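You operate a simulated robot arm through the tools that you are given. There is no shell and no other tool. Be economical: measure what you need, move in short steps, check, and stop when the job is done.

Carry out the task below with a simulated two-armed robot. There is one attempt and no reset: what you move stays moved.

TASK
On the left part of the left bench, fold the rag in half and then in half again.

It is judged by the outcome, as a careful person would: the job done as asked, and still so three seconds after it is handed in. It fails if anything else is knocked over, pushed out of place, dropped, spilled or broken. Flat cloth is picked up by pressing the open fingertips on it (5 to 10 N) and closing them slowly along it; thin cloth reads only 2 to 8 mm in the jaws.

THE ROBOT
Two 7-joint arms with two-finger parallel grippers on one trunk, on a base that drives. Base frame: it is fixed to the floor where the robot stands at the start and does not move with it; the origin is under the middle of the robot, x ahead of it, y to its left, z up; the surface under the hand at the start is at about z = 810. Units: mm, rad, N and s.
The left shoulder is at the start at [70, 134, 1101], the right one opposite. With the tool pointing down near the work surface each hand reaches from about 180 to 640 mm from the robot's upright axis, wherever it stands, measured 20 degrees to its own side. Places, roughly: left part of the left bench [700, 300, 800]. Payload 1.57 kg a hand.
Tool frame (each hand has its own): the origin (TCP) lies between the finger pads and is the grasp point; the fingertips stand 30 mm ahead of it; z points along the fingers, y is the line along which they close. Largest opening 80 mm; finger width 17, thickness 12; the body of the gripper, 40 by 82 mm, starts 80 mm behind the TCP.
Orientation is told as [roll, pitch, yaw] about the base's x, y, z axes, in that order, counted from this pose: with the fingers straight down and closing along the base's y, the tool's x points along the base's -x, its y along +y and its z along -z.

THE INTERFACE
- The arms move only by the tool move_arm. It takes "left_targets", "right_targets" or both (then of equal length, played together; a hand with none holds still); each is a list of rows, each an object (a shift or turn left out is 0, a gripper value left out holds the last) with "jaw": the closure in counts, from 0 (fully open) to 255 (shut); "slide": the shift along the base's x, y, z in units of 30 mm (1.0 is 30 mm), a list of three; "dr": the turn, a rotation vector about the base's x, y, z in units of 8 degrees (1.0 is 8 degrees), a list of three. In form: [{"jaw": jaw, "slide": [x, y, z], "dr": [wx, wy, wz]}, ...]. A call has 1 to 12 rows; each row shifts and turns the commanded pose from where the row before left it. A call with a number of a shift or a turn outside -1 to 1 is refused whole. Each row takes 0.2 s and may step no farther than 50 mm and 0.15 rad from the row before; otherwise, or with a gripper value out of range, the whole call is refused. Where a pose cannot be reached the arm comes as near as it can. A force on the tool above 40 N (or 10 N above the force at the start of the call, whichever is more), or a blocked arm, ends the call early, and 0.2 s more pass. The fingers move at their own pace (about 153 mm/s each) and stop on an object; they squeeze with about 41 N. The grip force told is the motor's: it shows also when the fingers shut on nothing. Time passes only in rows, and 0.2 s behind the last, so rows that do not move let the fingers close. The reply holds the time, the measured pose of the TCP, the force on the tool along the base axes, the opening and the grip force, in the units named above and with some noise, with the torque about the TCP (base axes, N m) and any sound that the robot's microphone picked up.
- Cameras (640 x 400 px; columns grow to the right, rows downward): "scene" is now at [123.2, 2.5, 1305.2]; the picture's right is [0.02, -1.00, 0.00], its down [-0.79, -0.02, -0.62] and it looks along [0.62, 0.01, -0.79] (base axes); focal length 247 px, centre (320, 200). "left" rides on the left gripper at [72, 7, -122] in its tool frame; the picture's right is [-0.09, 1.00, 0.00], its down [-0.84, -0.08, -0.54] and it looks along [-0.54, -0.05, 0.84] (tool axes); focal length 238 px, centre (320, 200). "right" rides on the right gripper at [72, -7, -122] in its tool frame; the picture's right is [0.09, 1.00, 0.00], its down [-0.84, 0.08, -0.54] and it looks along [-0.54, 0.05, 0.84] (tool axes); focal length 238 px, centre (320, 200). There is no depth. A picture from a camera that has moved, and an enlarged one, comes with that camera's place and axes in the base frame and with its lens.
- get_image(camera): a new picture of that camera. It takes no simulated time.
- slide_trunk(by): slides the trunk up (or, below 0, down) by that many mm; the arms and the scene camera ride with it, the base frame stays. It gives what a move gives, with no picture.
- steer(legs): drives the robot by 1 to 6 legs, each [ahead, left, turn to the left] in mm, mm and rad, along the robot's own axes; the way and the turn of a leg run together, so that a leg with both is an arc; at most 1500 mm and 3.142 rad a leg. The arms and the cameras ride along, it lands a little off, and it stops where it bumps. It gives what a move gives.
- aim_head(pan, tilt): turns the head with the scene camera to pan (to the left, within 1.501 rad either way) and tilt (down, from -0.506 to 1.204), counted from straight ahead of the robot. It gives what a move gives.
- inspect(camera, box): a new picture of the part [left, top, right, bottom] of that camera's present view, enlarged. It takes no simulated time.
- hand_in(): hands the job in; it is judged then, once.

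Go step by step. Nothing tells you exact positions but the pictures and the camera data: compare them with the known pose of the tool, close in by small moves and look again before you grip or let go. The budget is 120 turns and 88 pictures, counting those below and the enlarged ones. Unless the task says otherwise, let go and move clear before handing in, and close with one line.

The tools are called after "Emit:" as name(argument=value, ...) on one line, values as JSON. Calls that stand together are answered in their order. move_arm: Moves the arms, as the interface text tells. Its arguments: {"type":"object","properties":{"left_targets":{"type":"array"},"right_targets":{"type":"array"}},"required":[]} The other tools are called the same way: slide_trunk (by) slides the trunk up or down; steer (legs) drives the base; aim_head (pan, tilt) turns the head that bears the scene camera; get_image (camera) takes a picture; inspect (camera, box) takes an enlarged picture of a part of a camera's view; hand_in () hands the job in.

At the start:

```text
clock: 0.0
left_position: [420.2, 220.7, 1012.7]
left_tcp_rot: [-0.001, 0.001, 0.0]
left_ft_force: [0.7, 0.2, 0.3]
left_moment: [0.0, 0.02, 0.06]
left_opening: 80.1
left_grasp_force: 0.1
right_position: [424.0, -143.9, 1006.7]
right_tcp_rot: [0.0, 0.001, -0.001]
right_ft_force: [-0.1, -0.3, 0.7]
right_moment: [0.0, 0.0, 0.0]
right_opening: 79.9
right_grasp_force: 0.1
trunk travel left (down, up): [-675.0, 265.0]
robot x, y, heading: [0.0, -1.4, 0.001]
head pan, tilt: [0.023, 0.904]
```

scene: 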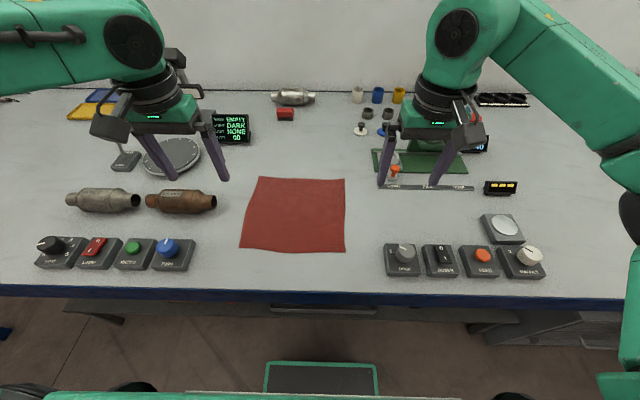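
right: 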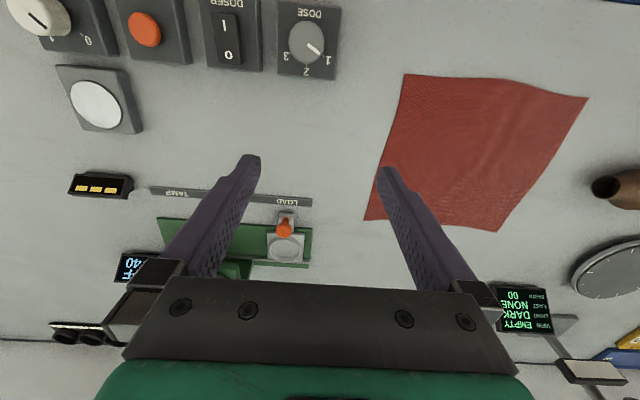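
left: 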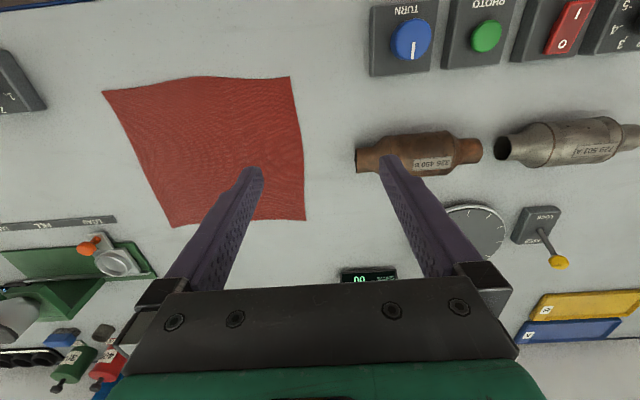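

The red rag lies in front of me, about x 375–592 and y -55–183 on the bench. I'll check quickly to the left that no other rag is meant, and look closer at this one.

Emit:
inspect(camera="scene", box=[200, 150, 400, 275])

Emit:
aim_head(pan=0.7, tilt=0.7)

Emit:
get_image(camera="scene")

```text
3.20 times, centred on (300, 212) of scene
camera zoom: at [123.2, 2.5, 1305.2], right [0.02, -1.0, 0.0], down [-0.79, -0.02, -0.62], along [0.62, 0.01, -0.79], focal length 791 px, centre (384, 160)
```

zoom: 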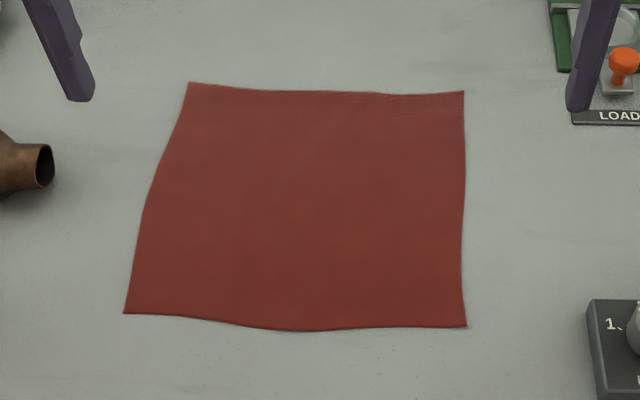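

```text
clock: 1.1
left_position: [419.4, 220.8, 1013.3]
left_tcp_rot: [0.0, 0.001, 0.0]
left_ft_force: [0.8, -0.1, 1.0]
left_moment: [0.03, -0.02, 0.0]
left_opening: 80.2
left_grasp_force: 0.2
right_position: [424.9, -143.9, 1006.9]
right_tcp_rot: [0.0, 0.0, 0.0]
right_ft_force: [-1.0, -0.1, -0.2]
right_moment: [-0.01, 0.03, 0.01]
right_opening: 79.7
right_grasp_force: 0.0
trunk travel left (down, up): [-675.0, 265.0]
robot x, y, heading: [0.0, 0.6, -0.001]
head pan, tilt: [0.7, 0.7]
```

```text
83 pictures are left
camera scene: at [112.9, 55.4, 1321.6], right [0.64, -0.77, 0.0], down [-0.49, -0.41, -0.76], along [0.59, 0.49, -0.64], focal length 247 px, centre (320, 200)
```

scene: 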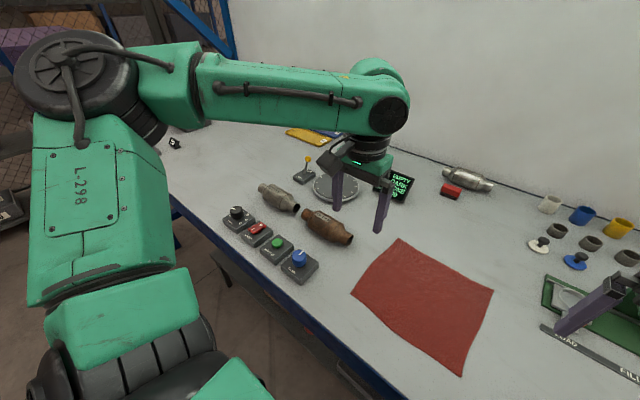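

This is the only rag. I take its corners as roughly (374,185), (368,-51), (592,178) and (588,-57). Next I move both hands above the near corners with partly closed jaws, then look.

Emit:
move_arm(left_targets=[{"jaw": 150, "slide": [-0.186, -0.366, -0.84]}, {"slide": [-0.186, -0.366, -0.84]}, {"slide": [-0.186, -0.366, -0.84]}, {"slide": [-0.186, -0.366, -0.84]}, {"slide": [-0.186, -0.366, -0.84]}, {"slide": [-0.186, -0.366, -0.84]}, {}], right_targets=[{"jaw": 150, "slide": [-0.25, 0.672, -0.81]}, {"slide": [-0.25, 0.672, -0.81]}, {"slide": [-0.25, 0.672, -0.81]}, {"slide": [-0.25, 0.672, -0.81]}, {"slide": [-0.25, 0.672, -0.81]}, {"slide": [-0.25, 0.672, -0.81]}, {}])

Emit:
aim_head(pan=0.12, tilt=0.95)

Emit:
get_image(camera="left")

Emit:
get_image(camera="right")

Emit:
get_image(camera="scene")

```text
clock: 2.6
left_position: [388.0, 154.5, 862.3]
left_tcp_rot: [0.001, 0.002, 0.0]
left_ft_force: [-0.6, -0.6, 0.5]
left_moment: [0.0, -0.02, -0.02]
left_opening: 32.9
left_grasp_force: 0.0
right_position: [379.0, -21.8, 861.0]
right_tcp_rot: [-0.001, -0.001, -0.001]
right_ft_force: [0.0, 0.2, 0.4]
right_moment: [0.0, 0.0, -0.01]
right_opening: 33.2
right_grasp_force: 0.0
trunk travel left (down, up): [-675.0, 265.0]
robot x, y, heading: [1.0, -1.4, 0.001]
head pan, tilt: [0.7, 0.7]
```

```text
clock: 3.6
left_position: [386.7, 154.6, 862.3]
left_tcp_rot: [0.001, -0.001, 0.002]
left_ft_force: [0.6, 0.2, 0.1]
left_moment: [0.04, -0.01, 0.0]
left_opening: 33.2
left_grasp_force: 0.2
right_position: [379.2, -22.1, 861.7]
right_tcp_rot: [0.0, 0.0, -0.002]
right_ft_force: [-0.4, -0.6, 0.3]
right_moment: [0.0, -0.02, 0.03]
right_opening: 33.2
right_grasp_force: 0.1
trunk travel left (down, up): [-675.0, 265.0]
robot x, y, heading: [0.1, 0.7, -0.001]
head pan, tilt: [0.12, 0.949]
```

```text
82 pictures are left
camera left: at [313.6, 160.2, 984.0], right [0.09, 1.0, 0.0], down [0.84, -0.08, 0.54], along [0.54, -0.05, -0.84], focal length 238 px, centre (320, 200)
```

left: 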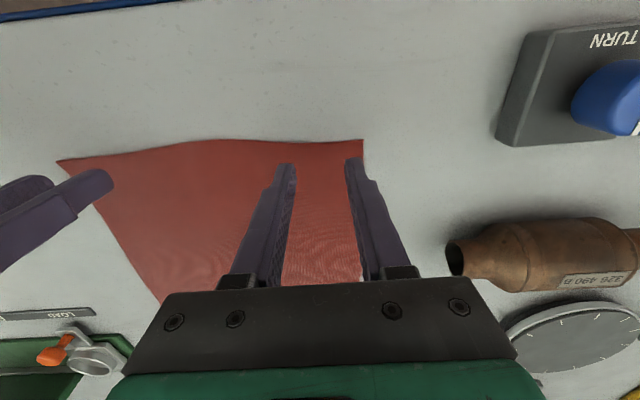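

```text
81 pictures are left
camera right: at [307.6, -29.0, 984.1], right [-0.09, 1.0, 0.0], down [0.84, 0.08, 0.54], along [0.54, 0.05, -0.84], focal length 238 px, centre (320, 200)
```

right: 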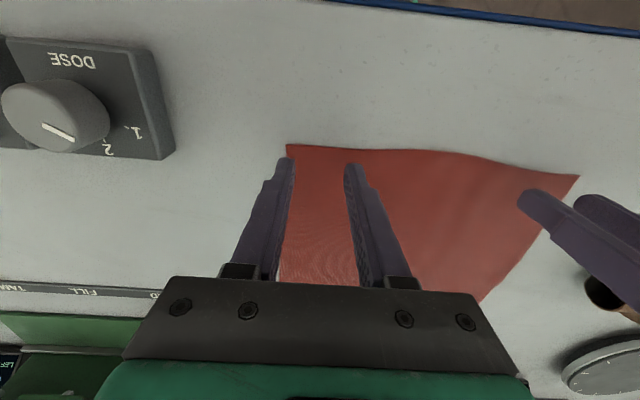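

```text
80 pictures are left
camera scene: at [120.1, 9.7, 1301.9], right [0.12, -0.99, 0.0], down [-0.81, -0.1, -0.58], along [0.58, 0.07, -0.81], focal length 247 px, centre (320, 200)
```

scene: 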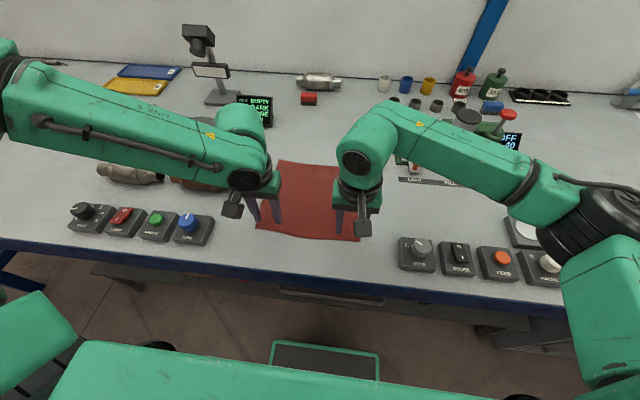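

Corners measured by the hand cameras are left (375,187) and right (372,-48), so the jaws sit just inside them. I go down toward the cloth in small steps.

Emit:
move_arm(left_targets=[{"slide": [-0.05, 0, -0.3]}, {"slide": [0, 0, -0.3]}, {}], right_targets=[{"slide": [0.1, 0, -0.3]}, {"slide": [0, 0, -0.3]}, {}])

```text
clock: 4.4
left_position: [383.9, 154.7, 843.6]
left_tcp_rot: [0.001, 0.0, -0.001]
left_ft_force: [0.0, -0.5, 0.4]
left_moment: [0.01, 0.01, -0.02]
left_opening: 33.0
left_grasp_force: 0.1
right_position: [382.2, -23.1, 843.8]
right_tcp_rot: [0.0, 0.002, 0.0]
right_ft_force: [-0.2, 1.3, 0.7]
right_moment: [0.0, 0.04, 0.04]
right_opening: 33.2
right_grasp_force: 0.1
trunk travel left (down, up): [-675.0, 265.0]
robot x, y, heading: [-3.2, -0.1, -0.0]
head pan, tilt: [0.12, 0.949]
```

Emit:
move_arm(left_targets=[{"slide": [0, 0, -0.1]}, {}], right_targets=[{"slide": [0, 0, -0.1]}, {}])

```text
clock: 5.0
left_position: [383.4, 154.2, 842.1]
left_tcp_rot: [0.0, -0.001, 0.0]
left_ft_force: [0.8, -0.6, 1.1]
left_moment: [-0.03, 0.03, -0.01]
left_opening: 32.8
left_grasp_force: 0.1
right_position: [382.3, -23.3, 841.4]
right_tcp_rot: [0.0, 0.0, 0.001]
right_ft_force: [2.5, 0.0, 13.0]
right_moment: [-0.04, -0.04, -0.02]
right_opening: 33.0
right_grasp_force: 0.1
trunk travel left (down, up): [-675.0, 265.0]
robot x, y, heading: [-3.0, 2.9, -0.001]
head pan, tilt: [0.12, 0.949]
```

The right hand touches at about z 841, so the surface with cloth is near 811; the left is just short. I adjust both toward 5–10 N.

Emit:
move_arm(left_targets=[{"slide": [0, 0, -0.04]}, {}], right_targets=[{"slide": [0, 0, 0.02]}, {}])

```text
clock: 5.6
left_position: [384.1, 153.8, 840.6]
left_tcp_rot: [0.001, -0.004, -0.001]
left_ft_force: [0.6, 0.9, 13.3]
left_moment: [0.07, 0.0, -0.04]
left_opening: 32.9
left_grasp_force: 0.0
right_position: [381.9, -23.1, 841.1]
right_tcp_rot: [0.0, -0.001, 0.0]
right_ft_force: [1.5, 0.1, 8.5]
right_moment: [0.01, -0.04, 0.0]
right_opening: 32.9
right_grasp_force: 0.0
trunk travel left (down, up): [-675.0, 265.0]
robot x, y, heading: [-1.1, -1.6, -0.002]
head pan, tilt: [0.12, 0.949]
```

Contact is good: right 8.5 N, left slightly high. I ease the left up and close both slowly.

Emit:
move_arm(left_targets=[{"slide": [0, 0, -0.0], "jaw": 150}, {"slide": [0, 0, 0.02], "jaw": 160}, {"jaw": 170}, {"jaw": 180}, {"jaw": 190}, {"jaw": 200}, {"jaw": 210}, {"jaw": 220}, {"jaw": 230}, {"jaw": 240}, {"jaw": 255}, {}], right_targets=[{"jaw": 150}, {"jaw": 160}, {"jaw": 170}, {"jaw": 180}, {"jaw": 190}, {"jaw": 200}, {"jaw": 210}, {"jaw": 220}, {"jaw": 230}, {"jaw": 240}, {"jaw": 255}, {}])

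Emit:
get_image(camera="left")

Emit:
get_image(camera="right")

```text
clock: 8.2
left_position: [384.2, 154.2, 840.4]
left_tcp_rot: [0.0, -0.001, 0.0]
left_ft_force: [0.2, -0.1, 7.1]
left_moment: [-0.01, 0.06, -0.02]
left_opening: 0.0
left_grasp_force: 21.6
right_position: [381.5, -23.3, 841.2]
right_tcp_rot: [0.003, -0.003, -0.001]
right_ft_force: [-0.1, 0.7, 8.8]
right_moment: [0.0, -0.01, -0.01]
right_opening: 1.9
right_grasp_force: 23.6
trunk travel left (down, up): [-675.0, 265.0]
robot x, y, heading: [-1.9, -0.5, -0.001]
head pan, tilt: [0.12, 0.949]
```

```text
79 pictures are left
camera left: at [310.3, 160.4, 963.3], right [0.09, 1.0, 0.0], down [0.84, -0.08, 0.54], along [0.54, -0.05, -0.84], focal length 238 px, centre (320, 200)
```

left: 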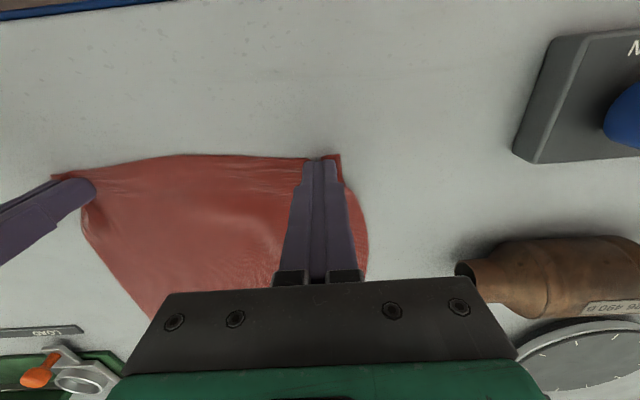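

```text
78 pictures are left
camera right: at [309.3, -29.4, 964.2], right [-0.09, 1.0, 0.0], down [0.84, 0.08, 0.54], along [0.54, 0.05, -0.84], focal length 238 px, centre (320, 200)
```

right: 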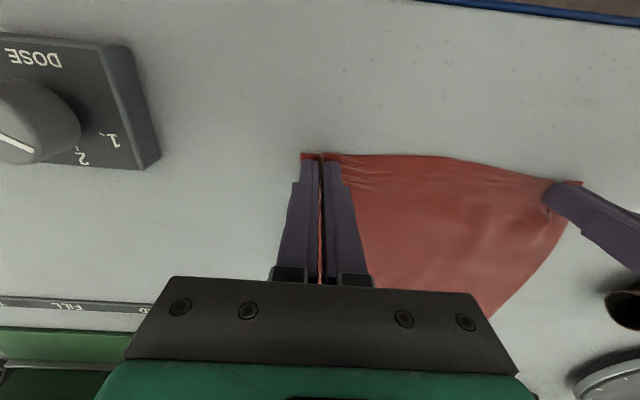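

The right jaw reads about 2 mm, so it has cloth, but the left shut to 0 and probably missed. I lift the left a little, reopen it, and look.

Emit:
move_arm(left_targets=[{"slide": [0, 0, 0.4]}, {"slide": [0, 0, 0.4]}, {}])

Emit:
get_image(camera="left")

```text
clock: 9.0
left_position: [383.0, 154.7, 864.7]
left_tcp_rot: [0.0, -0.001, -0.001]
left_ft_force: [0.1, -0.4, 0.0]
left_moment: [0.01, -0.01, 0.0]
left_opening: 0.0
left_grasp_force: 21.6
right_position: [381.5, -22.8, 842.3]
right_tcp_rot: [0.0, -0.002, -0.001]
right_ft_force: [-0.7, -1.2, 12.9]
right_moment: [-0.03, 0.07, 0.02]
right_opening: 2.0
right_grasp_force: 24.0
trunk travel left (down, up): [-675.0, 265.0]
robot x, y, heading: [2.0, -2.0, 0.002]
head pan, tilt: [0.12, 0.949]
```

```text
77 pictures are left
camera left: at [310.6, 160.2, 986.9], right [0.09, 1.0, 0.0], down [0.84, -0.08, 0.54], along [0.54, -0.05, -0.84], focal length 238 px, centre (320, 200)
```

left: 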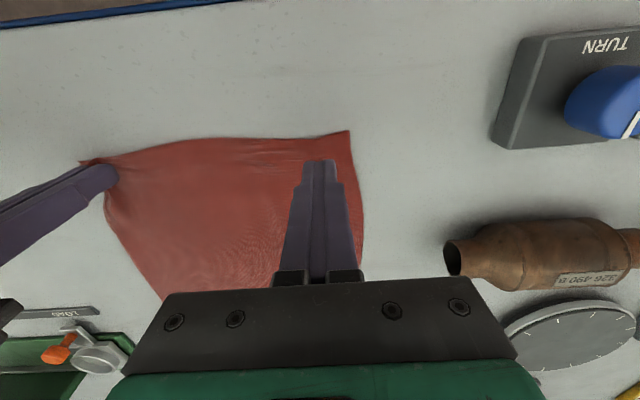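

The left slipped off; the corner there is now at about (364,177). I retry slightly inward at (376,147), pressing a little harder.

Emit:
move_arm(left_targets=[{"slide": [-0.23, -0.25, 0], "jaw": 145}, {}, {"slide": [0, 0, -0.4]}, {"slide": [0, 0, -0.37]}, {"slide": [0, 0, -0.05]}, {}])

```text
clock: 10.4
left_position: [376.5, 146.3, 841.6]
left_tcp_rot: [0.0, -0.002, -0.001]
left_ft_force: [-2.4, 1.4, 15.2]
left_moment: [0.04, 0.03, 0.06]
left_opening: 34.6
left_grasp_force: 0.1
right_position: [380.6, -22.9, 842.7]
right_tcp_rot: [0.0, -0.001, 0.0]
right_ft_force: [2.6, 0.1, 6.2]
right_moment: [0.0, -0.02, -0.02]
right_opening: 2.2
right_grasp_force: 23.4
trunk travel left (down, up): [-675.0, 265.0]
robot x, y, heading: [1.2, -0.1, 0.001]
head pan, tilt: [0.12, 0.949]
```

Emit:
move_arm(left_targets=[{"slide": [0, 0, 0.02], "jaw": 155}, {"jaw": 165}, {"jaw": 175}, {"jaw": 185}, {"jaw": 195}, {"jaw": 205}, {"jaw": 215}, {"jaw": 225}, {"jaw": 235}, {"jaw": 245}, {"jaw": 255}, {}])

Emit:
get_image(camera="left")

```text
clock: 13.0
left_position: [377.8, 146.3, 841.6]
left_tcp_rot: [0.0, -0.001, 0.001]
left_ft_force: [-2.4, -3.6, 9.9]
left_moment: [-0.11, 0.01, -0.08]
left_opening: 2.2
left_grasp_force: 23.8
right_position: [378.8, -23.4, 842.1]
right_tcp_rot: [0.0, -0.002, 0.0]
right_ft_force: [0.0, 3.6, 7.9]
right_moment: [0.1, 0.02, -0.04]
right_opening: 2.1
right_grasp_force: 24.0
trunk travel left (down, up): [-675.0, 265.0]
robot x, y, heading: [2.0, 0.6, -0.004]
head pan, tilt: [0.12, 0.949]
```

```text
76 pictures are left
camera left: at [303.4, 152.7, 963.4], right [0.09, 1.0, 0.0], down [0.84, -0.08, 0.54], along [0.54, -0.05, -0.84], focal length 238 px, centre (320, 200)
```

left: 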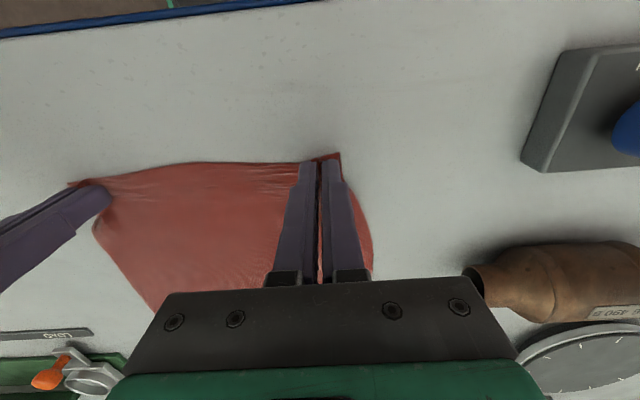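

Both jaws now hold cloth (about 2 mm each). I lift along the first half of an arc over the fold line, spreading slightly, and check.

Emit:
move_arm(left_targets=[{"slide": [0.12, 0.05, 0.923]}, {"slide": [0.356, 0.05, 0.86]}, {"slide": [0.567, 0.05, 0.739]}, {"slide": [0.739, 0.05, 0.567]}, {"slide": [0.86, 0.05, 0.3]}, {"slide": [0.923, 0.05, 0.0]}, {}], right_targets=[{"slide": [0.12, -0.05, 0.923]}, {"slide": [0.356, -0.05, 0.86]}, {"slide": [0.567, -0.05, 0.739]}, {"slide": [0.739, -0.05, 0.567]}, {"slide": [0.86, -0.05, 0.3]}, {"slide": [0.923, -0.05, 0.0]}, {}])

Emit:
get_image(camera="scene")

Emit:
get_image(camera="left")

```text
clock: 14.6
left_position: [484.7, 153.6, 943.1]
left_tcp_rot: [-0.004, -0.005, -0.003]
left_ft_force: [-1.4, -30.7, -0.5]
left_moment: [-0.93, 0.02, -0.27]
left_opening: 2.9
left_grasp_force: 24.1
right_position: [489.0, -30.4, 942.8]
right_tcp_rot: [0.004, 0.0, 0.004]
right_ft_force: [1.2, 30.3, 0.3]
right_moment: [0.97, -0.03, 0.01]
right_opening: 3.0
right_grasp_force: 24.2
trunk travel left (down, up): [-675.0, 265.0]
robot x, y, heading: [-1.8, 2.2, 0.005]
head pan, tilt: [0.12, 0.949]
```

```text
75 pictures are left
camera scene: at [118.9, 9.5, 1302.0], right [0.12, -0.99, 0.0], down [-0.81, -0.1, -0.58], along [0.58, 0.07, -0.81], focal length 247 px, centre (320, 200)
```

scene: 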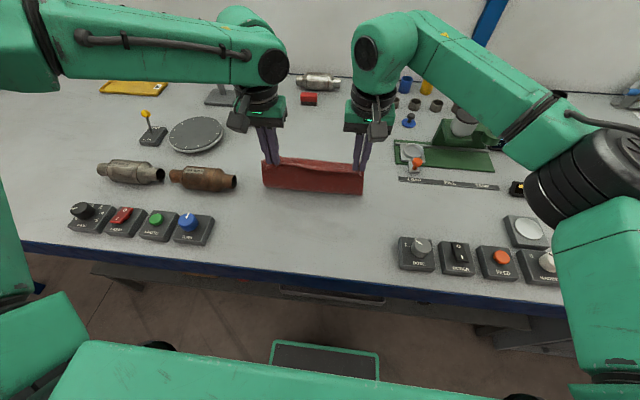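

```text
74 pictures are left
camera left: at [411.2, 160.8, 1065.4], right [0.09, 1.0, -0.01], down [0.83, -0.08, 0.55], along [0.54, -0.06, -0.84], focal length 238 px, centre (320, 200)
```

left: 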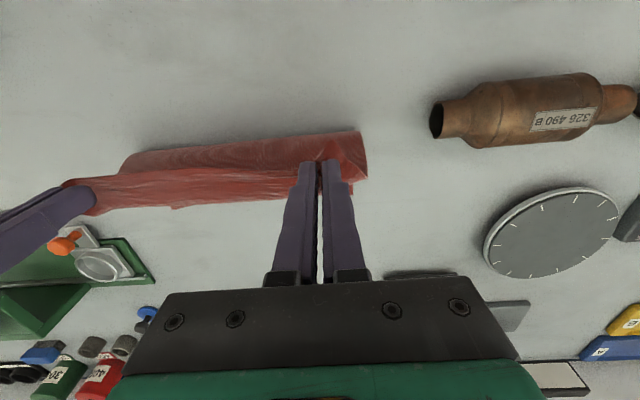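

The lift looks right, and the far half stays down, but the cloth is stretched sideways at 30 N. I relax the spread and complete the arc to the far edge.

Emit:
move_arm(left_targets=[{"slide": [0, -0.11, 0]}, {"slide": [0.86, -0.03, -0.12]}, {"slide": [0.8, 0, -0.356]}, {"slide": [0.69, 0, -0.567]}, {"slide": [0.53, 0, -0.739]}, {"slide": [0.33, 0, -0.8]}, {"slide": [0.11, 0, -0.4]}, {}], right_targets=[{"slide": [0, 0.11, 0]}, {"slide": [0.86, 0.03, -0.12]}, {"slide": [0.8, 0, -0.356]}, {"slide": [0.69, 0, -0.567]}, {"slide": [0.53, 0, -0.739]}, {"slide": [0.33, 0, -0.8]}, {"slide": [0.11, 0, -0.4]}, {}])

Emit:
get_image(camera="scene")

Emit:
get_image(camera="left")

Emit:
get_image(camera="right")

```text
clock: 16.4
left_position: [527.3, 186.1, 866.7]
left_tcp_rot: [-0.002, -0.002, 0.0]
left_ft_force: [1.1, -0.2, 1.2]
left_moment: [0.04, -0.01, 0.03]
left_opening: 0.0
left_grasp_force: 21.2
left hand out of reach, approached as far as the arm can: row 3, 4, 5, 6, 7
right_position: [580.9, -29.9, 857.6]
right_tcp_rot: [0.0, -0.003, 0.001]
right_ft_force: [0.5, -0.3, 0.0]
right_moment: [0.02, -0.01, 0.0]
right_opening: 2.0
right_grasp_force: 23.7
right hand out of reach, approached as far as the arm can: row 6, 7
trunk travel left (down, up): [-675.0, 265.0]
robot x, y, heading: [0.7, -2.0, 0.0]
head pan, tilt: [0.12, 0.949]
```

```text
73 pictures are left
camera scene: at [120.2, 9.9, 1301.9], right [0.12, -0.99, 0.0], down [-0.81, -0.1, -0.58], along [0.58, 0.07, -0.81], focal length 247 px, centre (320, 200)
```

scene: 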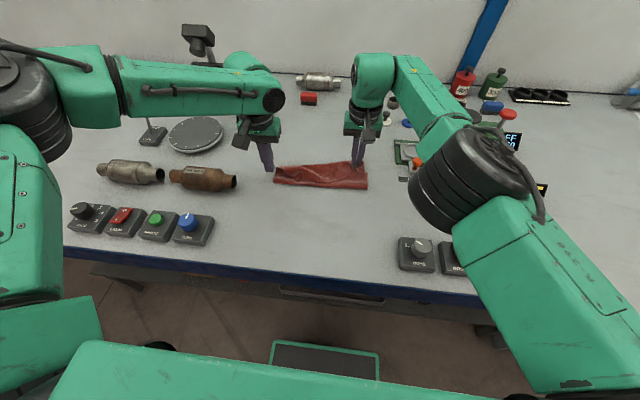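

```text
72 pictures are left
camera left: at [454.6, 190.5, 988.8], right [0.09, 1.0, 0.0], down [0.84, -0.08, 0.54], along [0.54, -0.05, -0.84], focal length 238 px, centre (320, 200)
```

left: 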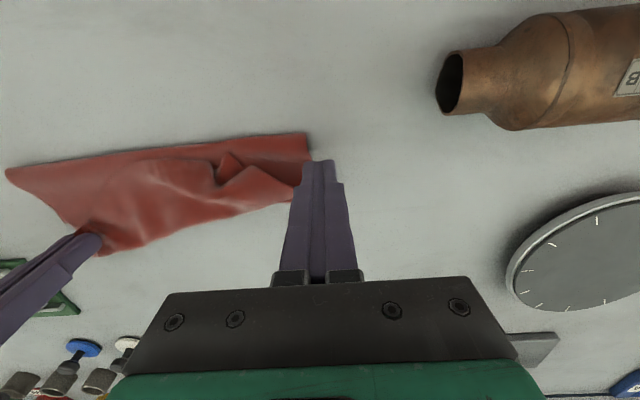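

```text
71 pictures are left
camera right: at [508.9, -36.0, 981.2], right [-0.09, 1.0, 0.0], down [0.84, 0.08, 0.54], along [0.54, 0.05, -0.84], focal length 238 px, centre (320, 200)
```

right: 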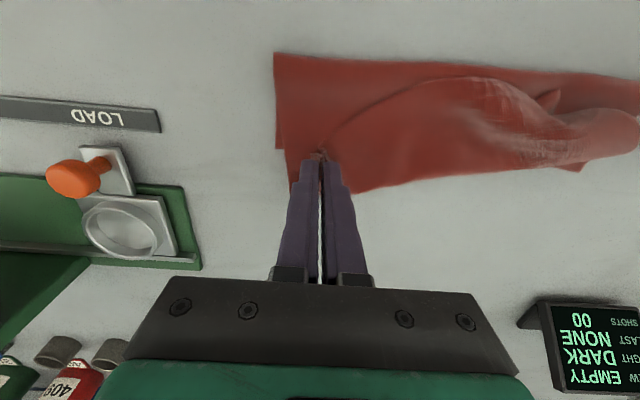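

The left hand ran out of reach and lost its corner, and the right is at its limit too. I lay the right corner down and release it; then I'll bring the base a little closer for the rest.

Emit:
move_arm(left_targets=[{"slide": [-0.3, 0, 0.6]}, {"slide": [-0.5, 0, 1]}, {"slide": [-0.5, 0, 1]}, {}, {}], right_targets=[{"slide": [-0.2, 0, -0.15]}, {"slide": [0, 0, -0.15]}, {}, {"jaw": 200}, {}])

Emit:
get_image(camera="scene")

Emit:
get_image(camera="left")

Emit:
get_image(camera="right")

```text
clock: 17.6
left_position: [489.7, 184.7, 944.9]
left_tcp_rot: [0.0, -0.001, 0.001]
left_ft_force: [0.2, -0.1, 1.1]
left_moment: [0.04, 0.0, 0.05]
left_opening: 0.0
left_grasp_force: 21.5
right_position: [574.4, -30.2, 849.3]
right_tcp_rot: [0.002, 0.001, 0.0]
right_ft_force: [-0.6, -0.1, -0.6]
right_moment: [0.02, 0.01, 0.01]
right_opening: 17.4
right_grasp_force: 0.2
trunk travel left (down, up): [-675.0, 265.0]
robot x, y, heading: [-1.9, 1.9, -0.006]
head pan, tilt: [0.12, 0.949]
```

```text
70 pictures are left
camera scene: at [120.0, 9.8, 1301.9], right [0.12, -0.99, 0.0], down [-0.81, -0.1, -0.58], along [0.58, 0.07, -0.81], focal length 247 px, centre (320, 200)
```

scene: 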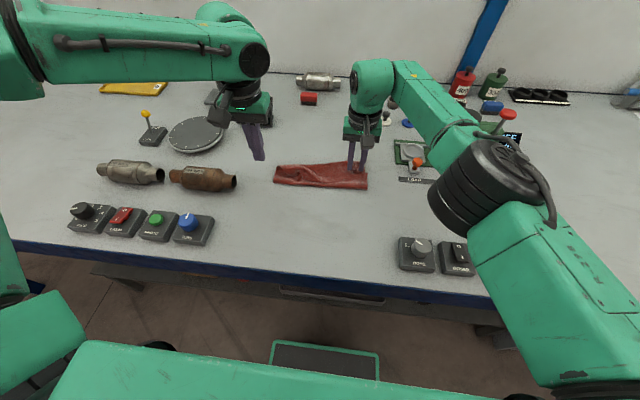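

```text
69 pictures are left
camera left: at [416.4, 190.3, 1067.7], right [0.09, 1.0, 0.0], down [0.84, -0.08, 0.54], along [0.54, -0.05, -0.84], focal length 238 px, centre (320, 200)
```

left: 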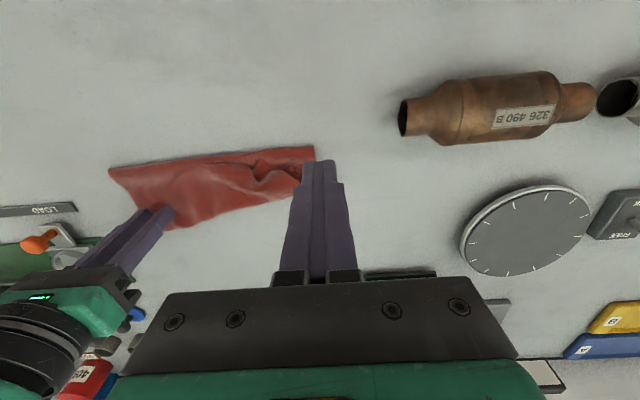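

```text
68 pictures are left
camera right: at [502.8, -35.7, 972.5], right [-0.09, 1.0, 0.0], down [0.84, 0.08, 0.54], along [0.54, 0.05, -0.84], focal length 238 px, centre (320, 200)
```

right: 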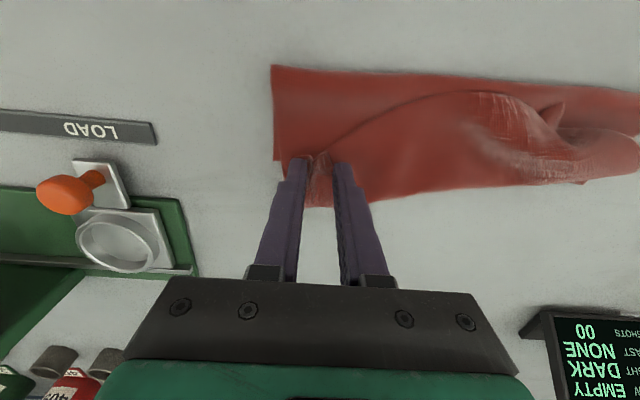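

The right corner lies down. I raise both hands clear, then view from above.

Emit:
move_arm(left_targets=[{"slide": [-0.8, 0.5, 0.5]}, {"slide": [-0.8, 0.5, 0.5]}, {"slide": [-0.8, 0.5, 0]}, {"slide": [-0.8, 0.5, 0]}, {}], right_targets=[{"slide": [0, 0, 0.8]}, {"slide": [-0.3, -0.3, 0.9]}, {"slide": [-0.9, -0.5, 0.9]}, {"slide": [-0.9, -0.9, 0.4]}, {}])

Emit:
inspect(camera="scene", box=[220, 120, 420, 245])

Emit:
get_image(camera="scene")

```text
clock: 18.8
left_position: [394.1, 245.3, 976.0]
left_tcp_rot: [0.002, 0.002, 0.0]
left_ft_force: [0.3, 0.0, -0.2]
left_moment: [0.01, 0.05, 0.03]
left_opening: 0.0
left_grasp_force: 21.2
right_position: [512.2, -79.6, 938.6]
right_tcp_rot: [-0.001, 0.002, -0.002]
right_ft_force: [0.6, 0.1, 0.4]
right_moment: [0.02, 0.03, -0.03]
right_opening: 17.2
right_grasp_force: 0.0
trunk travel left (down, up): [-675.0, 265.0]
robot x, y, heading: [1.7, -1.4, 0.004]
head pan, tilt: [0.12, 0.949]
```

```text
3.20 times, centred on (320, 182) of scene
camera zoom: at [121.6, 9.9, 1301.7], right [0.12, -0.99, 0.0], down [-0.81, -0.1, -0.58], along [0.58, 0.07, -0.81], focal length 791 px, centre (320, 256)
```

zoom: 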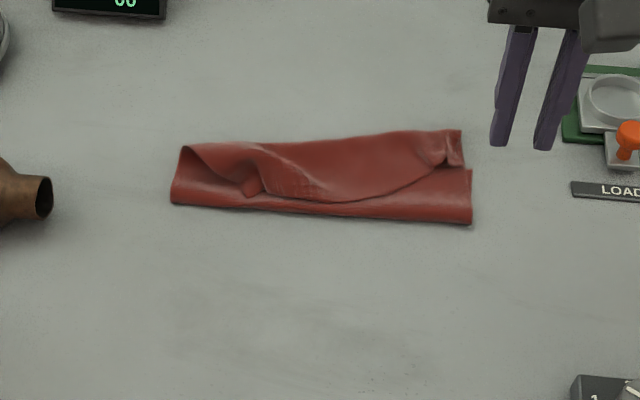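

```text
66 pictures are left
camera scene: at [121.6, 9.9, 1301.7], right [0.12, -0.99, 0.0], down [-0.81, -0.1, -0.58], along [0.58, 0.07, -0.81], focal length 247 px, centre (320, 200)
```

scene: 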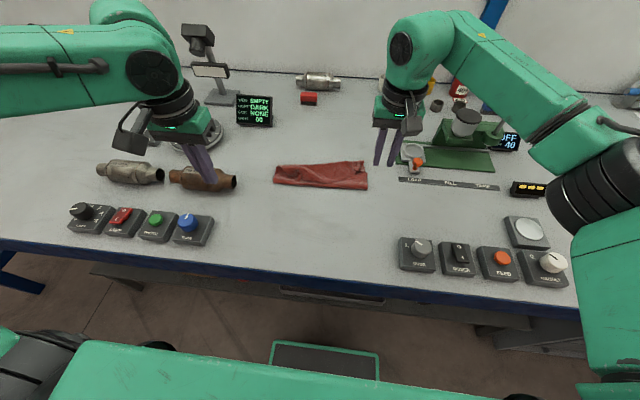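

The rag is roughly folded but rumpled at the left. I take the right hand aside and use the left camera for a close look.

Emit:
move_arm(left_targets=[{"slide": [0.3, -0.95, 0.3]}, {"slide": [0.3, -0.95, 0.3]}, {"slide": [0.3, -0.95, 0.3]}, {"slide": [0.3, -0.95, 0]}, {"slide": [0.3, -0.95, 0]}, {"slide": [0.3, -0.95, 0]}, {}], right_targets=[{"slide": [-0.6, -0.6, 0.6]}, {"slide": [-0.6, -0.6, 0.6]}, {"slide": [-0.6, -0.6, 0]}, {"slide": [-0.6, -0.6, 0]}, {}, {}, {}])

Emit:
get_image(camera="left")

Emit:
inspect(camera="left", box=[130, 80, 450, 280])

```text
clock: 20.4
left_position: [448.2, 73.9, 1004.1]
left_tcp_rot: [0.001, -0.002, 0.0]
left_ft_force: [-0.6, -0.4, 0.1]
left_moment: [-0.05, -0.03, -0.02]
left_opening: 0.0
left_grasp_force: 21.2
right_position: [439.9, -151.3, 974.7]
right_tcp_rot: [0.0, 0.0, -0.001]
right_ft_force: [0.2, -0.1, 0.1]
right_moment: [-0.03, 0.02, 0.02]
right_opening: 17.1
right_grasp_force: 0.1
trunk travel left (down, up): [-675.0, 265.0]
robot x, y, heading: [-0.5, 2.2, -0.001]
head pan, tilt: [0.12, 0.949]
```

```text
65 pictures are left
camera left: at [374.3, 79.5, 1125.4], right [0.09, 1.0, 0.0], down [0.84, -0.08, 0.54], along [0.54, -0.05, -0.84], focal length 238 px, centre (320, 200)
```

left: 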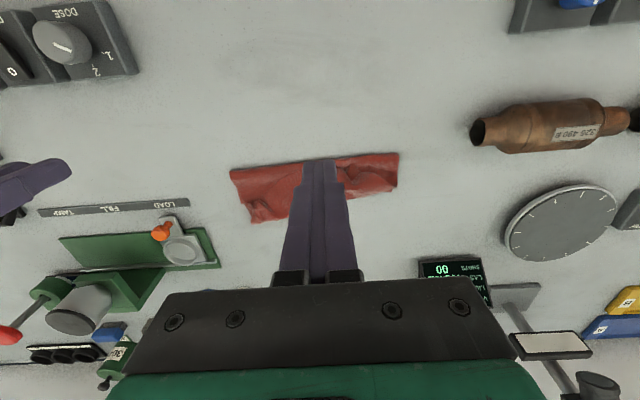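

```text
2.00 times, centred on (290, 180) of left
camera zoom: at [374.3, 79.5, 1125.4], right [0.09, 1.0, 0.0], down [0.84, -0.08, 0.54], along [0.54, -0.05, -0.84], focal length 477 px, centre (380, 240)
```

zoom: 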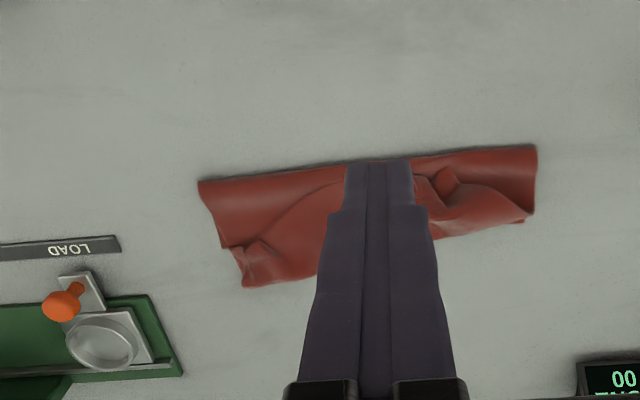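

The fingers block the view. I drive the base 50 mm closer, keep hands high, and view from offset positions.

Emit:
steer(legs=[[50, 0, 0]])

Emit:
move_arm(left_targets=[{"slide": [-0.2, 0.9, -0.5]}, {"slide": [-0.2, 0.9, -0.5]}, {"slide": [-0.2, 0.9, -0.5]}, {"slide": [-0.2, 0.9, -0.5]}, {}])

Emit:
get_image(camera="left")

Emit:
inspect(camera="scene", box=[220, 120, 420, 245])

```text
clock: 21.4
left_position: [494.6, 73.3, 1004.6]
left_tcp_rot: [0.001, -0.005, 0.001]
left_ft_force: [0.0, -0.3, 1.0]
left_moment: [0.01, 0.01, 0.02]
left_opening: 0.0
left_grasp_force: 20.9
right_position: [486.6, -151.9, 976.2]
right_tcp_rot: [0.0, -0.002, -0.002]
right_ft_force: [-0.6, 0.5, -0.8]
right_moment: [-0.03, 0.01, 0.02]
right_opening: 17.5
right_grasp_force: 0.0
trunk travel left (down, up): [-675.0, 265.0]
robot x, y, heading: [52.2, 0.0, 0.0]
head pan, tilt: [0.12, 0.949]
```

```text
clock: 22.6
left_position: [474.2, 182.3, 943.5]
left_tcp_rot: [0.0, 0.0, 0.002]
left_ft_force: [-0.1, 0.3, -0.1]
left_moment: [0.02, -0.01, 0.04]
left_opening: 0.1
left_grasp_force: 22.1
right_position: [489.8, -153.0, 975.1]
right_tcp_rot: [0.0, 0.001, 0.0]
right_ft_force: [-0.3, -0.5, 0.0]
right_moment: [-0.04, 0.01, 0.03]
right_opening: 17.2
right_grasp_force: 0.0
trunk travel left (down, up): [-675.0, 265.0]
robot x, y, heading: [50.0, -0.7, -0.0]
head pan, tilt: [0.12, 0.949]
```

```text
63 pictures are left
camera left: at [401.3, 187.8, 1066.1], right [0.09, 1.0, 0.0], down [0.84, -0.08, 0.54], along [0.54, -0.05, -0.84], focal length 238 px, centre (320, 200)
```

left: 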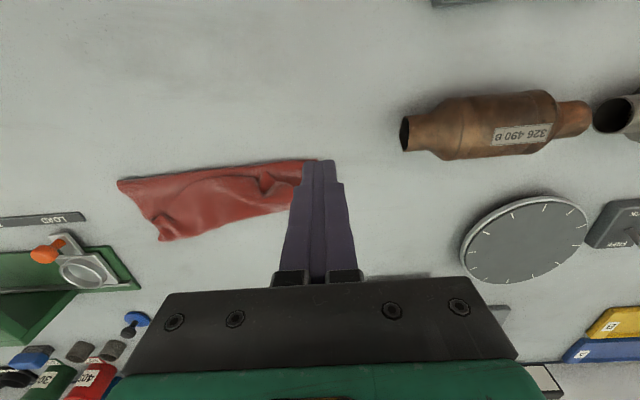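

```text
3.20 times, centred on (320, 182) of scene
camera zoom: at [170.5, 8.7, 1301.8], right [0.12, -0.99, 0.0], down [-0.81, -0.1, -0.58], along [0.58, 0.07, -0.81], focal length 791 px, centre (320, 256)
```

zoom: 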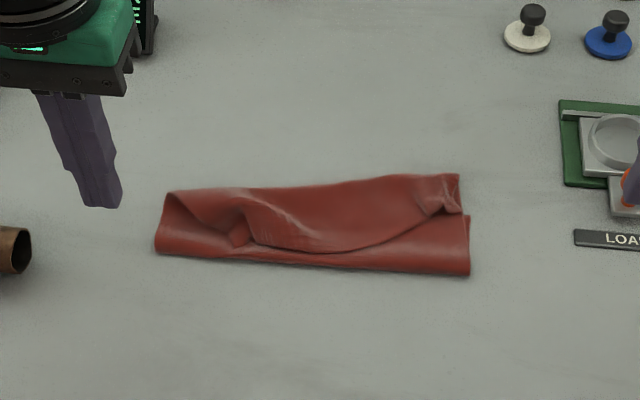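

Emit:
inspect(camera="left", box=[100, 140, 310, 260])

Emit:
inspect(camera="scene", box=[260, 165, 380, 215])

```text
3.05 times, centred on (205, 200) of left
camera zoom: at [401.3, 187.8, 1066.1], right [0.09, 1.0, 0.0], down [0.84, -0.08, 0.54], along [0.54, -0.05, -0.84], focal length 726 px, centre (670, 200)
```

zoom: 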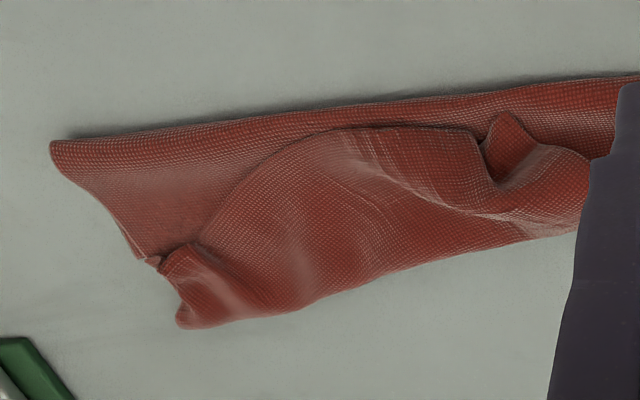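

```text
5.33 times, centred on (320, 190) of scene
camera zoom: at [170.5, 8.7, 1301.8], right [0.12, -0.99, 0.0], down [-0.81, -0.1, -0.58], along [0.58, 0.07, -0.81], focal length 1318 px, centre (320, 253)
```

zoom: 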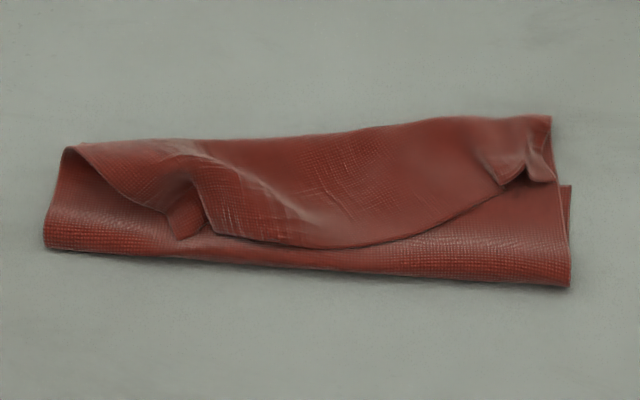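

The near edge was laid with its free edge rolled back toward me. The cleanest fix is to take that free edge at its standing rucks (about (565,-40) and (518,114)) and unroll it back toward me. I hover over both.

Emit:
move_arm(left_targets=[{"jaw": 110, "slide": [0.293, -0.44, -0.3]}, {"slide": [0.293, -0.44, -0.46]}, {"slide": [0.293, -0.44, -0.46]}, {"slide": [0.293, -0.44, -0.46]}, {"slide": [0.293, -0.44, -0.46]}, {}], right_targets=[{"jaw": 110, "slide": [0.5, 0.753, -0.6]}, {"slide": [0.5, 0.753, -0.7]}, {"slide": [0.5, 0.753, -0.7]}, {"slide": [0.5, 0.753, -0.7]}, {"slide": [0.5, 0.753, -0.7]}, {}])

Emit:
inspect(camera="left", box=[200, 60, 440, 260])

Emit:
inspect(camera="right", box=[200, 60, 440, 260])

```text
clock: 24.0
left_position: [517.9, 113.5, 881.0]
left_tcp_rot: [-0.001, -0.003, -0.001]
left_ft_force: [-0.2, 0.2, -0.1]
left_moment: [0.02, 0.0, 0.01]
left_opening: 45.5
left_grasp_force: 0.1
right_position: [562.7, -40.3, 874.4]
right_tcp_rot: [0.001, -0.002, -0.001]
right_ft_force: [0.1, 0.3, 0.6]
right_moment: [0.04, -0.02, 0.02]
right_opening: 45.7
right_grasp_force: 0.1
trunk travel left (down, up): [-675.0, 265.0]
robot x, y, heading: [50.3, -0.9, -0.001]
head pan, tilt: [0.12, 0.949]
```

```text
2.00 times, centred on (320, 160) of left
camera zoom: at [444.1, 120.5, 1001.8], right [0.09, 1.0, 0.0], down [0.84, -0.08, 0.54], along [0.54, -0.05, -0.84], focal length 477 px, centre (320, 280)
```

zoom: 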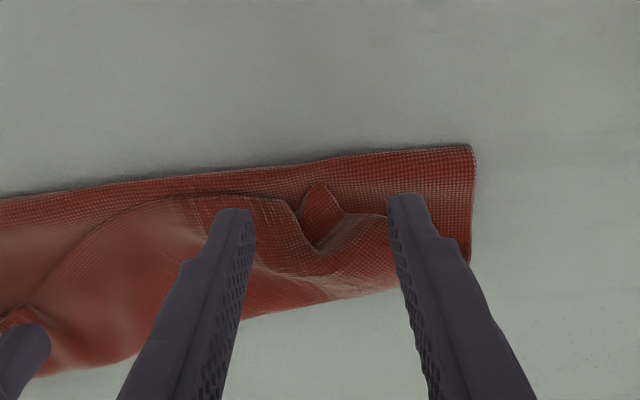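

```text
2.00 times, centred on (320, 160) of right
camera zoom: at [491.5, -46.1, 996.3], right [-0.09, 1.0, 0.0], down [0.84, 0.08, 0.54], along [0.54, 0.05, -0.84], focal length 477 px, centre (320, 280)
```

zoom: 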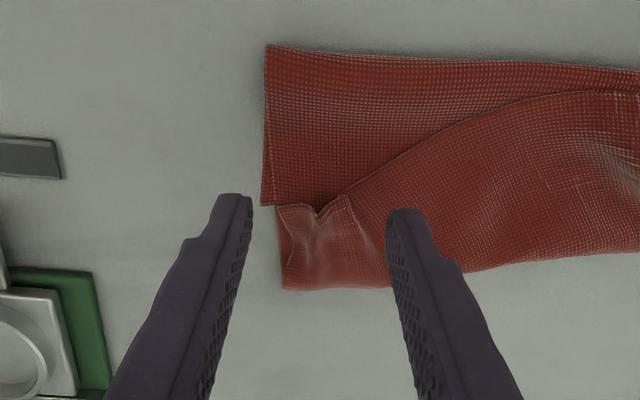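

Both fingers straddle the rucks, which are a little further out, at x 577 and 530. I shift, lower to just above the table, and close slowly.

Emit:
move_arm(left_targets=[{"slide": [0.4, 0, -0.3]}, {"slide": [0, 0, -0.5]}, {"slide": [0, 0, -0.33]}, {"jaw": 130}, {"jaw": 150}, {"jaw": 170}, {"jaw": 190}, {"jaw": 210}, {"jaw": 230}, {"jaw": 255}, {}], right_targets=[{"slide": [0.45, 0, -0.3]}, {"slide": [0, 0, -0.4]}, {"slide": [0, 0, -0.2]}, {"jaw": 130}, {"jaw": 150}, {"jaw": 170}, {"jaw": 190}, {"jaw": 210}, {"jaw": 230}, {"jaw": 255}, {}])

Emit:
inspect(camera="left", box=[200, 60, 440, 260])

Emit:
inspect(camera="right", box=[200, 60, 440, 260])

```text
clock: 26.4
left_position: [522.9, 121.6, 848.1]
left_tcp_rot: [-0.001, -0.001, 0.0]
left_ft_force: [1.4, -3.0, 0.6]
left_moment: [-0.09, -0.05, -0.03]
left_opening: 3.7
left_grasp_force: 24.6
left hand out of reach, approached as far as the arm can: row 2, 3
right_position: [577.7, -40.4, 847.0]
right_tcp_rot: [0.002, -0.001, 0.001]
right_ft_force: [-1.5, 2.9, -0.1]
right_moment: [0.15, 0.02, 0.01]
right_opening: 1.9
right_grasp_force: 23.7
trunk travel left (down, up): [-675.0, 265.0]
robot x, y, heading: [49.9, 3.0, -0.0]
head pan, tilt: [0.12, 0.949]
```

```text
2.00 times, centred on (320, 160) of left
camera zoom: at [449.9, 128.0, 970.7], right [0.09, 1.0, 0.0], down [0.84, -0.08, 0.54], along [0.54, -0.05, -0.84], focal length 477 px, centre (320, 280)
```

zoom: 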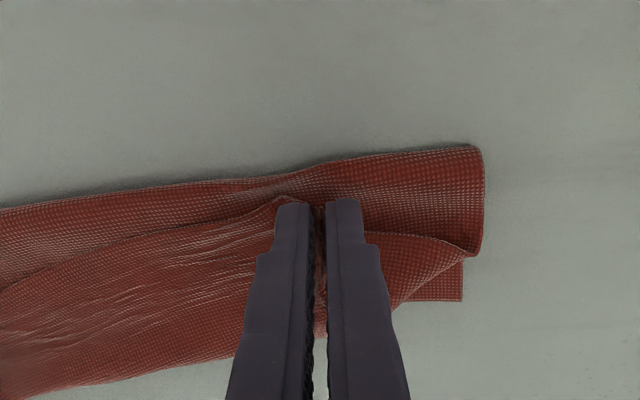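

```text
2.00 times, centred on (320, 160) of right
camera zoom: at [505.8, -45.5, 969.9], right [-0.09, 1.0, 0.0], down [0.84, 0.08, 0.54], along [0.54, 0.05, -0.84], focal length 477 px, centre (320, 280)
```

zoom: 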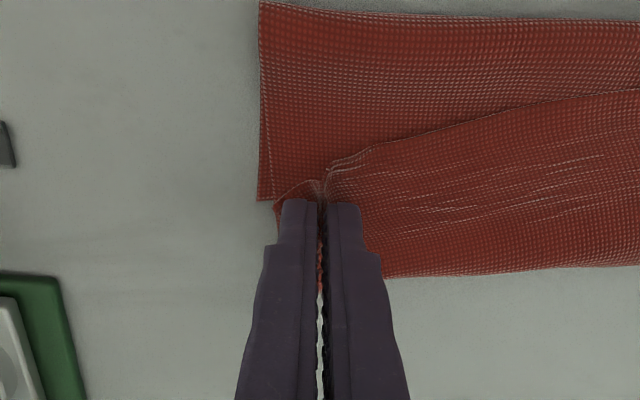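

Both jaws hold cloth (3.7 and 1.9 mm). I lift straight up modestly to see what they carry.

Emit:
move_arm(left_targets=[{"slide": [-0.2, 0, 0.8]}, {"slide": [-0.4, 0, 0.8]}, {"slide": [-0.4, 0, 0.8]}, {}], right_targets=[{"slide": [-0.2, 0, 0.8]}, {"slide": [-0.4, 0, 0.8]}, {"slide": [-0.4, 0, 0.8]}, {}])

Emit:
get_image(camera="scene")

Emit:
get_image(camera="left")

```text
clock: 27.4
left_position: [494.4, 122.3, 921.4]
left_tcp_rot: [-0.001, 0.0, -0.001]
left_ft_force: [0.8, -3.4, -0.3]
left_moment: [-0.11, -0.02, -0.03]
left_opening: 3.6
left_grasp_force: 24.5
right_position: [548.5, -38.7, 918.3]
right_tcp_rot: [0.0, 0.0, -0.001]
right_ft_force: [-1.5, 3.0, 0.6]
right_moment: [0.13, 0.06, 0.04]
right_opening: 2.2
right_grasp_force: 23.6
trunk travel left (down, up): [-675.0, 265.0]
robot x, y, heading: [51.3, 0.4, 0.001]
head pan, tilt: [0.12, 0.949]
```

```text
55 pictures are left
camera scene: at [170.8, 9.6, 1301.8], right [0.12, -0.99, 0.0], down [-0.81, -0.1, -0.58], along [0.58, 0.07, -0.81], focal length 247 px, centre (320, 200)
```

scene: 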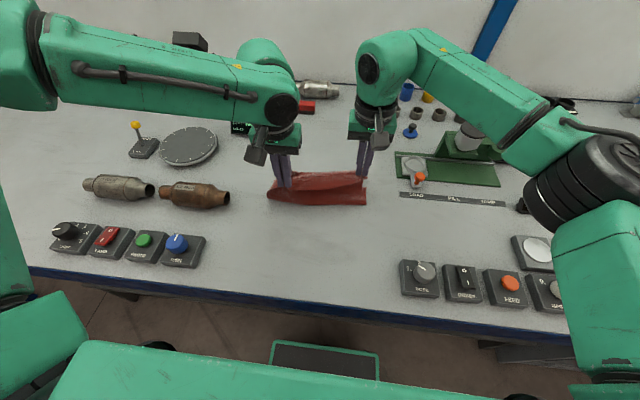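

```text
54 pictures are left
camera left: at [420.7, 127.9, 1043.0], right [0.09, 1.0, 0.0], down [0.84, -0.08, 0.54], along [0.54, -0.05, -0.84], focal length 238 px, centre (320, 200)
```

left: 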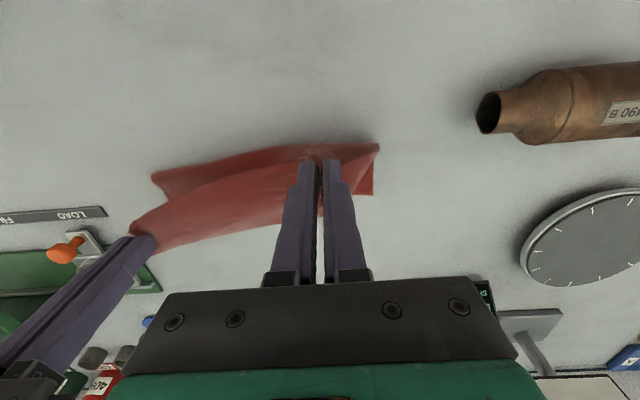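

The free edge lifts cleanly. I carry it back toward me and lower it to unfold the rag.

Emit:
move_arm(left_targets=[{"slide": [-0.6, 0.08, 0.3]}, {"slide": [-0.6, 0.08, 0.2]}, {"slide": [-0.6, 0.08, 0]}, {"slide": [-0.6, 0.08, 0]}, {"slide": [-0.6, 0.08, -0.2]}, {"slide": [-0.6, 0, -0.5]}, {"slide": [-0.2, 0, -0.7]}, {"slide": [0, 0, -0.7]}, {"slide": [0, 0, -0.5]}, {}], right_targets=[{"slide": [-0.9, -0.08, 0.3]}, {"slide": [-0.9, -0.08, 0.2]}, {"slide": [-0.9, -0.08, 0]}, {"slide": [-0.9, -0.08, 0]}, {"slide": [-0.9, -0.08, -0.2]}, {"slide": [-0.8, 0, -0.5]}, {"slide": [-0.3, 0, -0.7]}, {"slide": [0, 0, -0.7]}, {"slide": [0, 0, -0.5]}, {}])

Emit:
get_image(camera="scene")

Emit:
get_image(camera="left")

```text
clock: 29.6
left_position: [390.1, 133.9, 865.6]
left_tcp_rot: [-0.003, 0.0, 0.0]
left_ft_force: [-2.3, -24.6, -2.3]
left_moment: [-0.71, 0.06, -0.16]
left_opening: 3.9
left_grasp_force: 25.1
left hand out of reach, approached as far as the arm can: row 8
right_position: [380.1, -52.1, 855.0]
right_tcp_rot: [0.005, -0.002, 0.0]
right_ft_force: [1.7, 24.6, 1.3]
right_moment: [0.82, -0.06, 0.01]
right_opening: 3.3
right_grasp_force: 24.2
trunk travel left (down, up): [-675.0, 265.0]
robot x, y, heading: [50.3, -0.4, 0.003]
head pan, tilt: [0.12, 0.949]
```

```text
53 pictures are left
camera scene: at [169.6, 9.0, 1301.9], right [0.12, -0.99, 0.0], down [-0.81, -0.1, -0.58], along [0.58, 0.07, -0.81], focal length 247 px, centre (320, 200)
```

scene: 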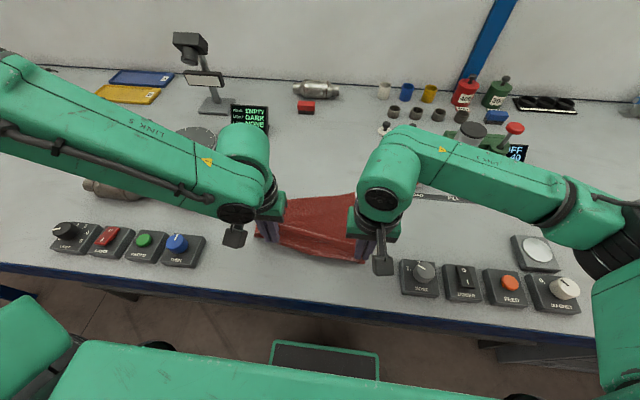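

```text
52 pictures are left
camera left: at [317.4, 140.1, 987.0], right [0.09, 1.0, 0.0], down [0.84, -0.08, 0.54], along [0.54, -0.05, -0.84], focal length 238 px, centre (320, 200)
```

left: 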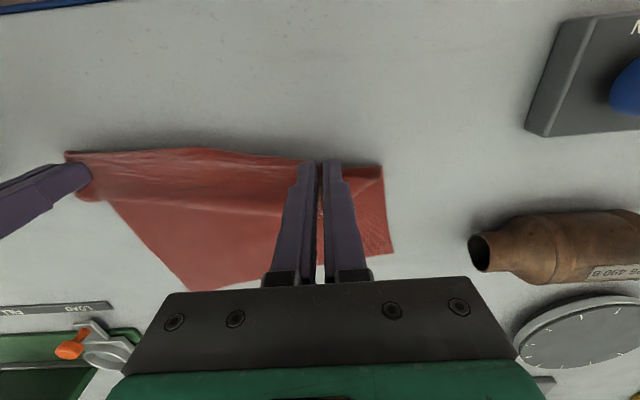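

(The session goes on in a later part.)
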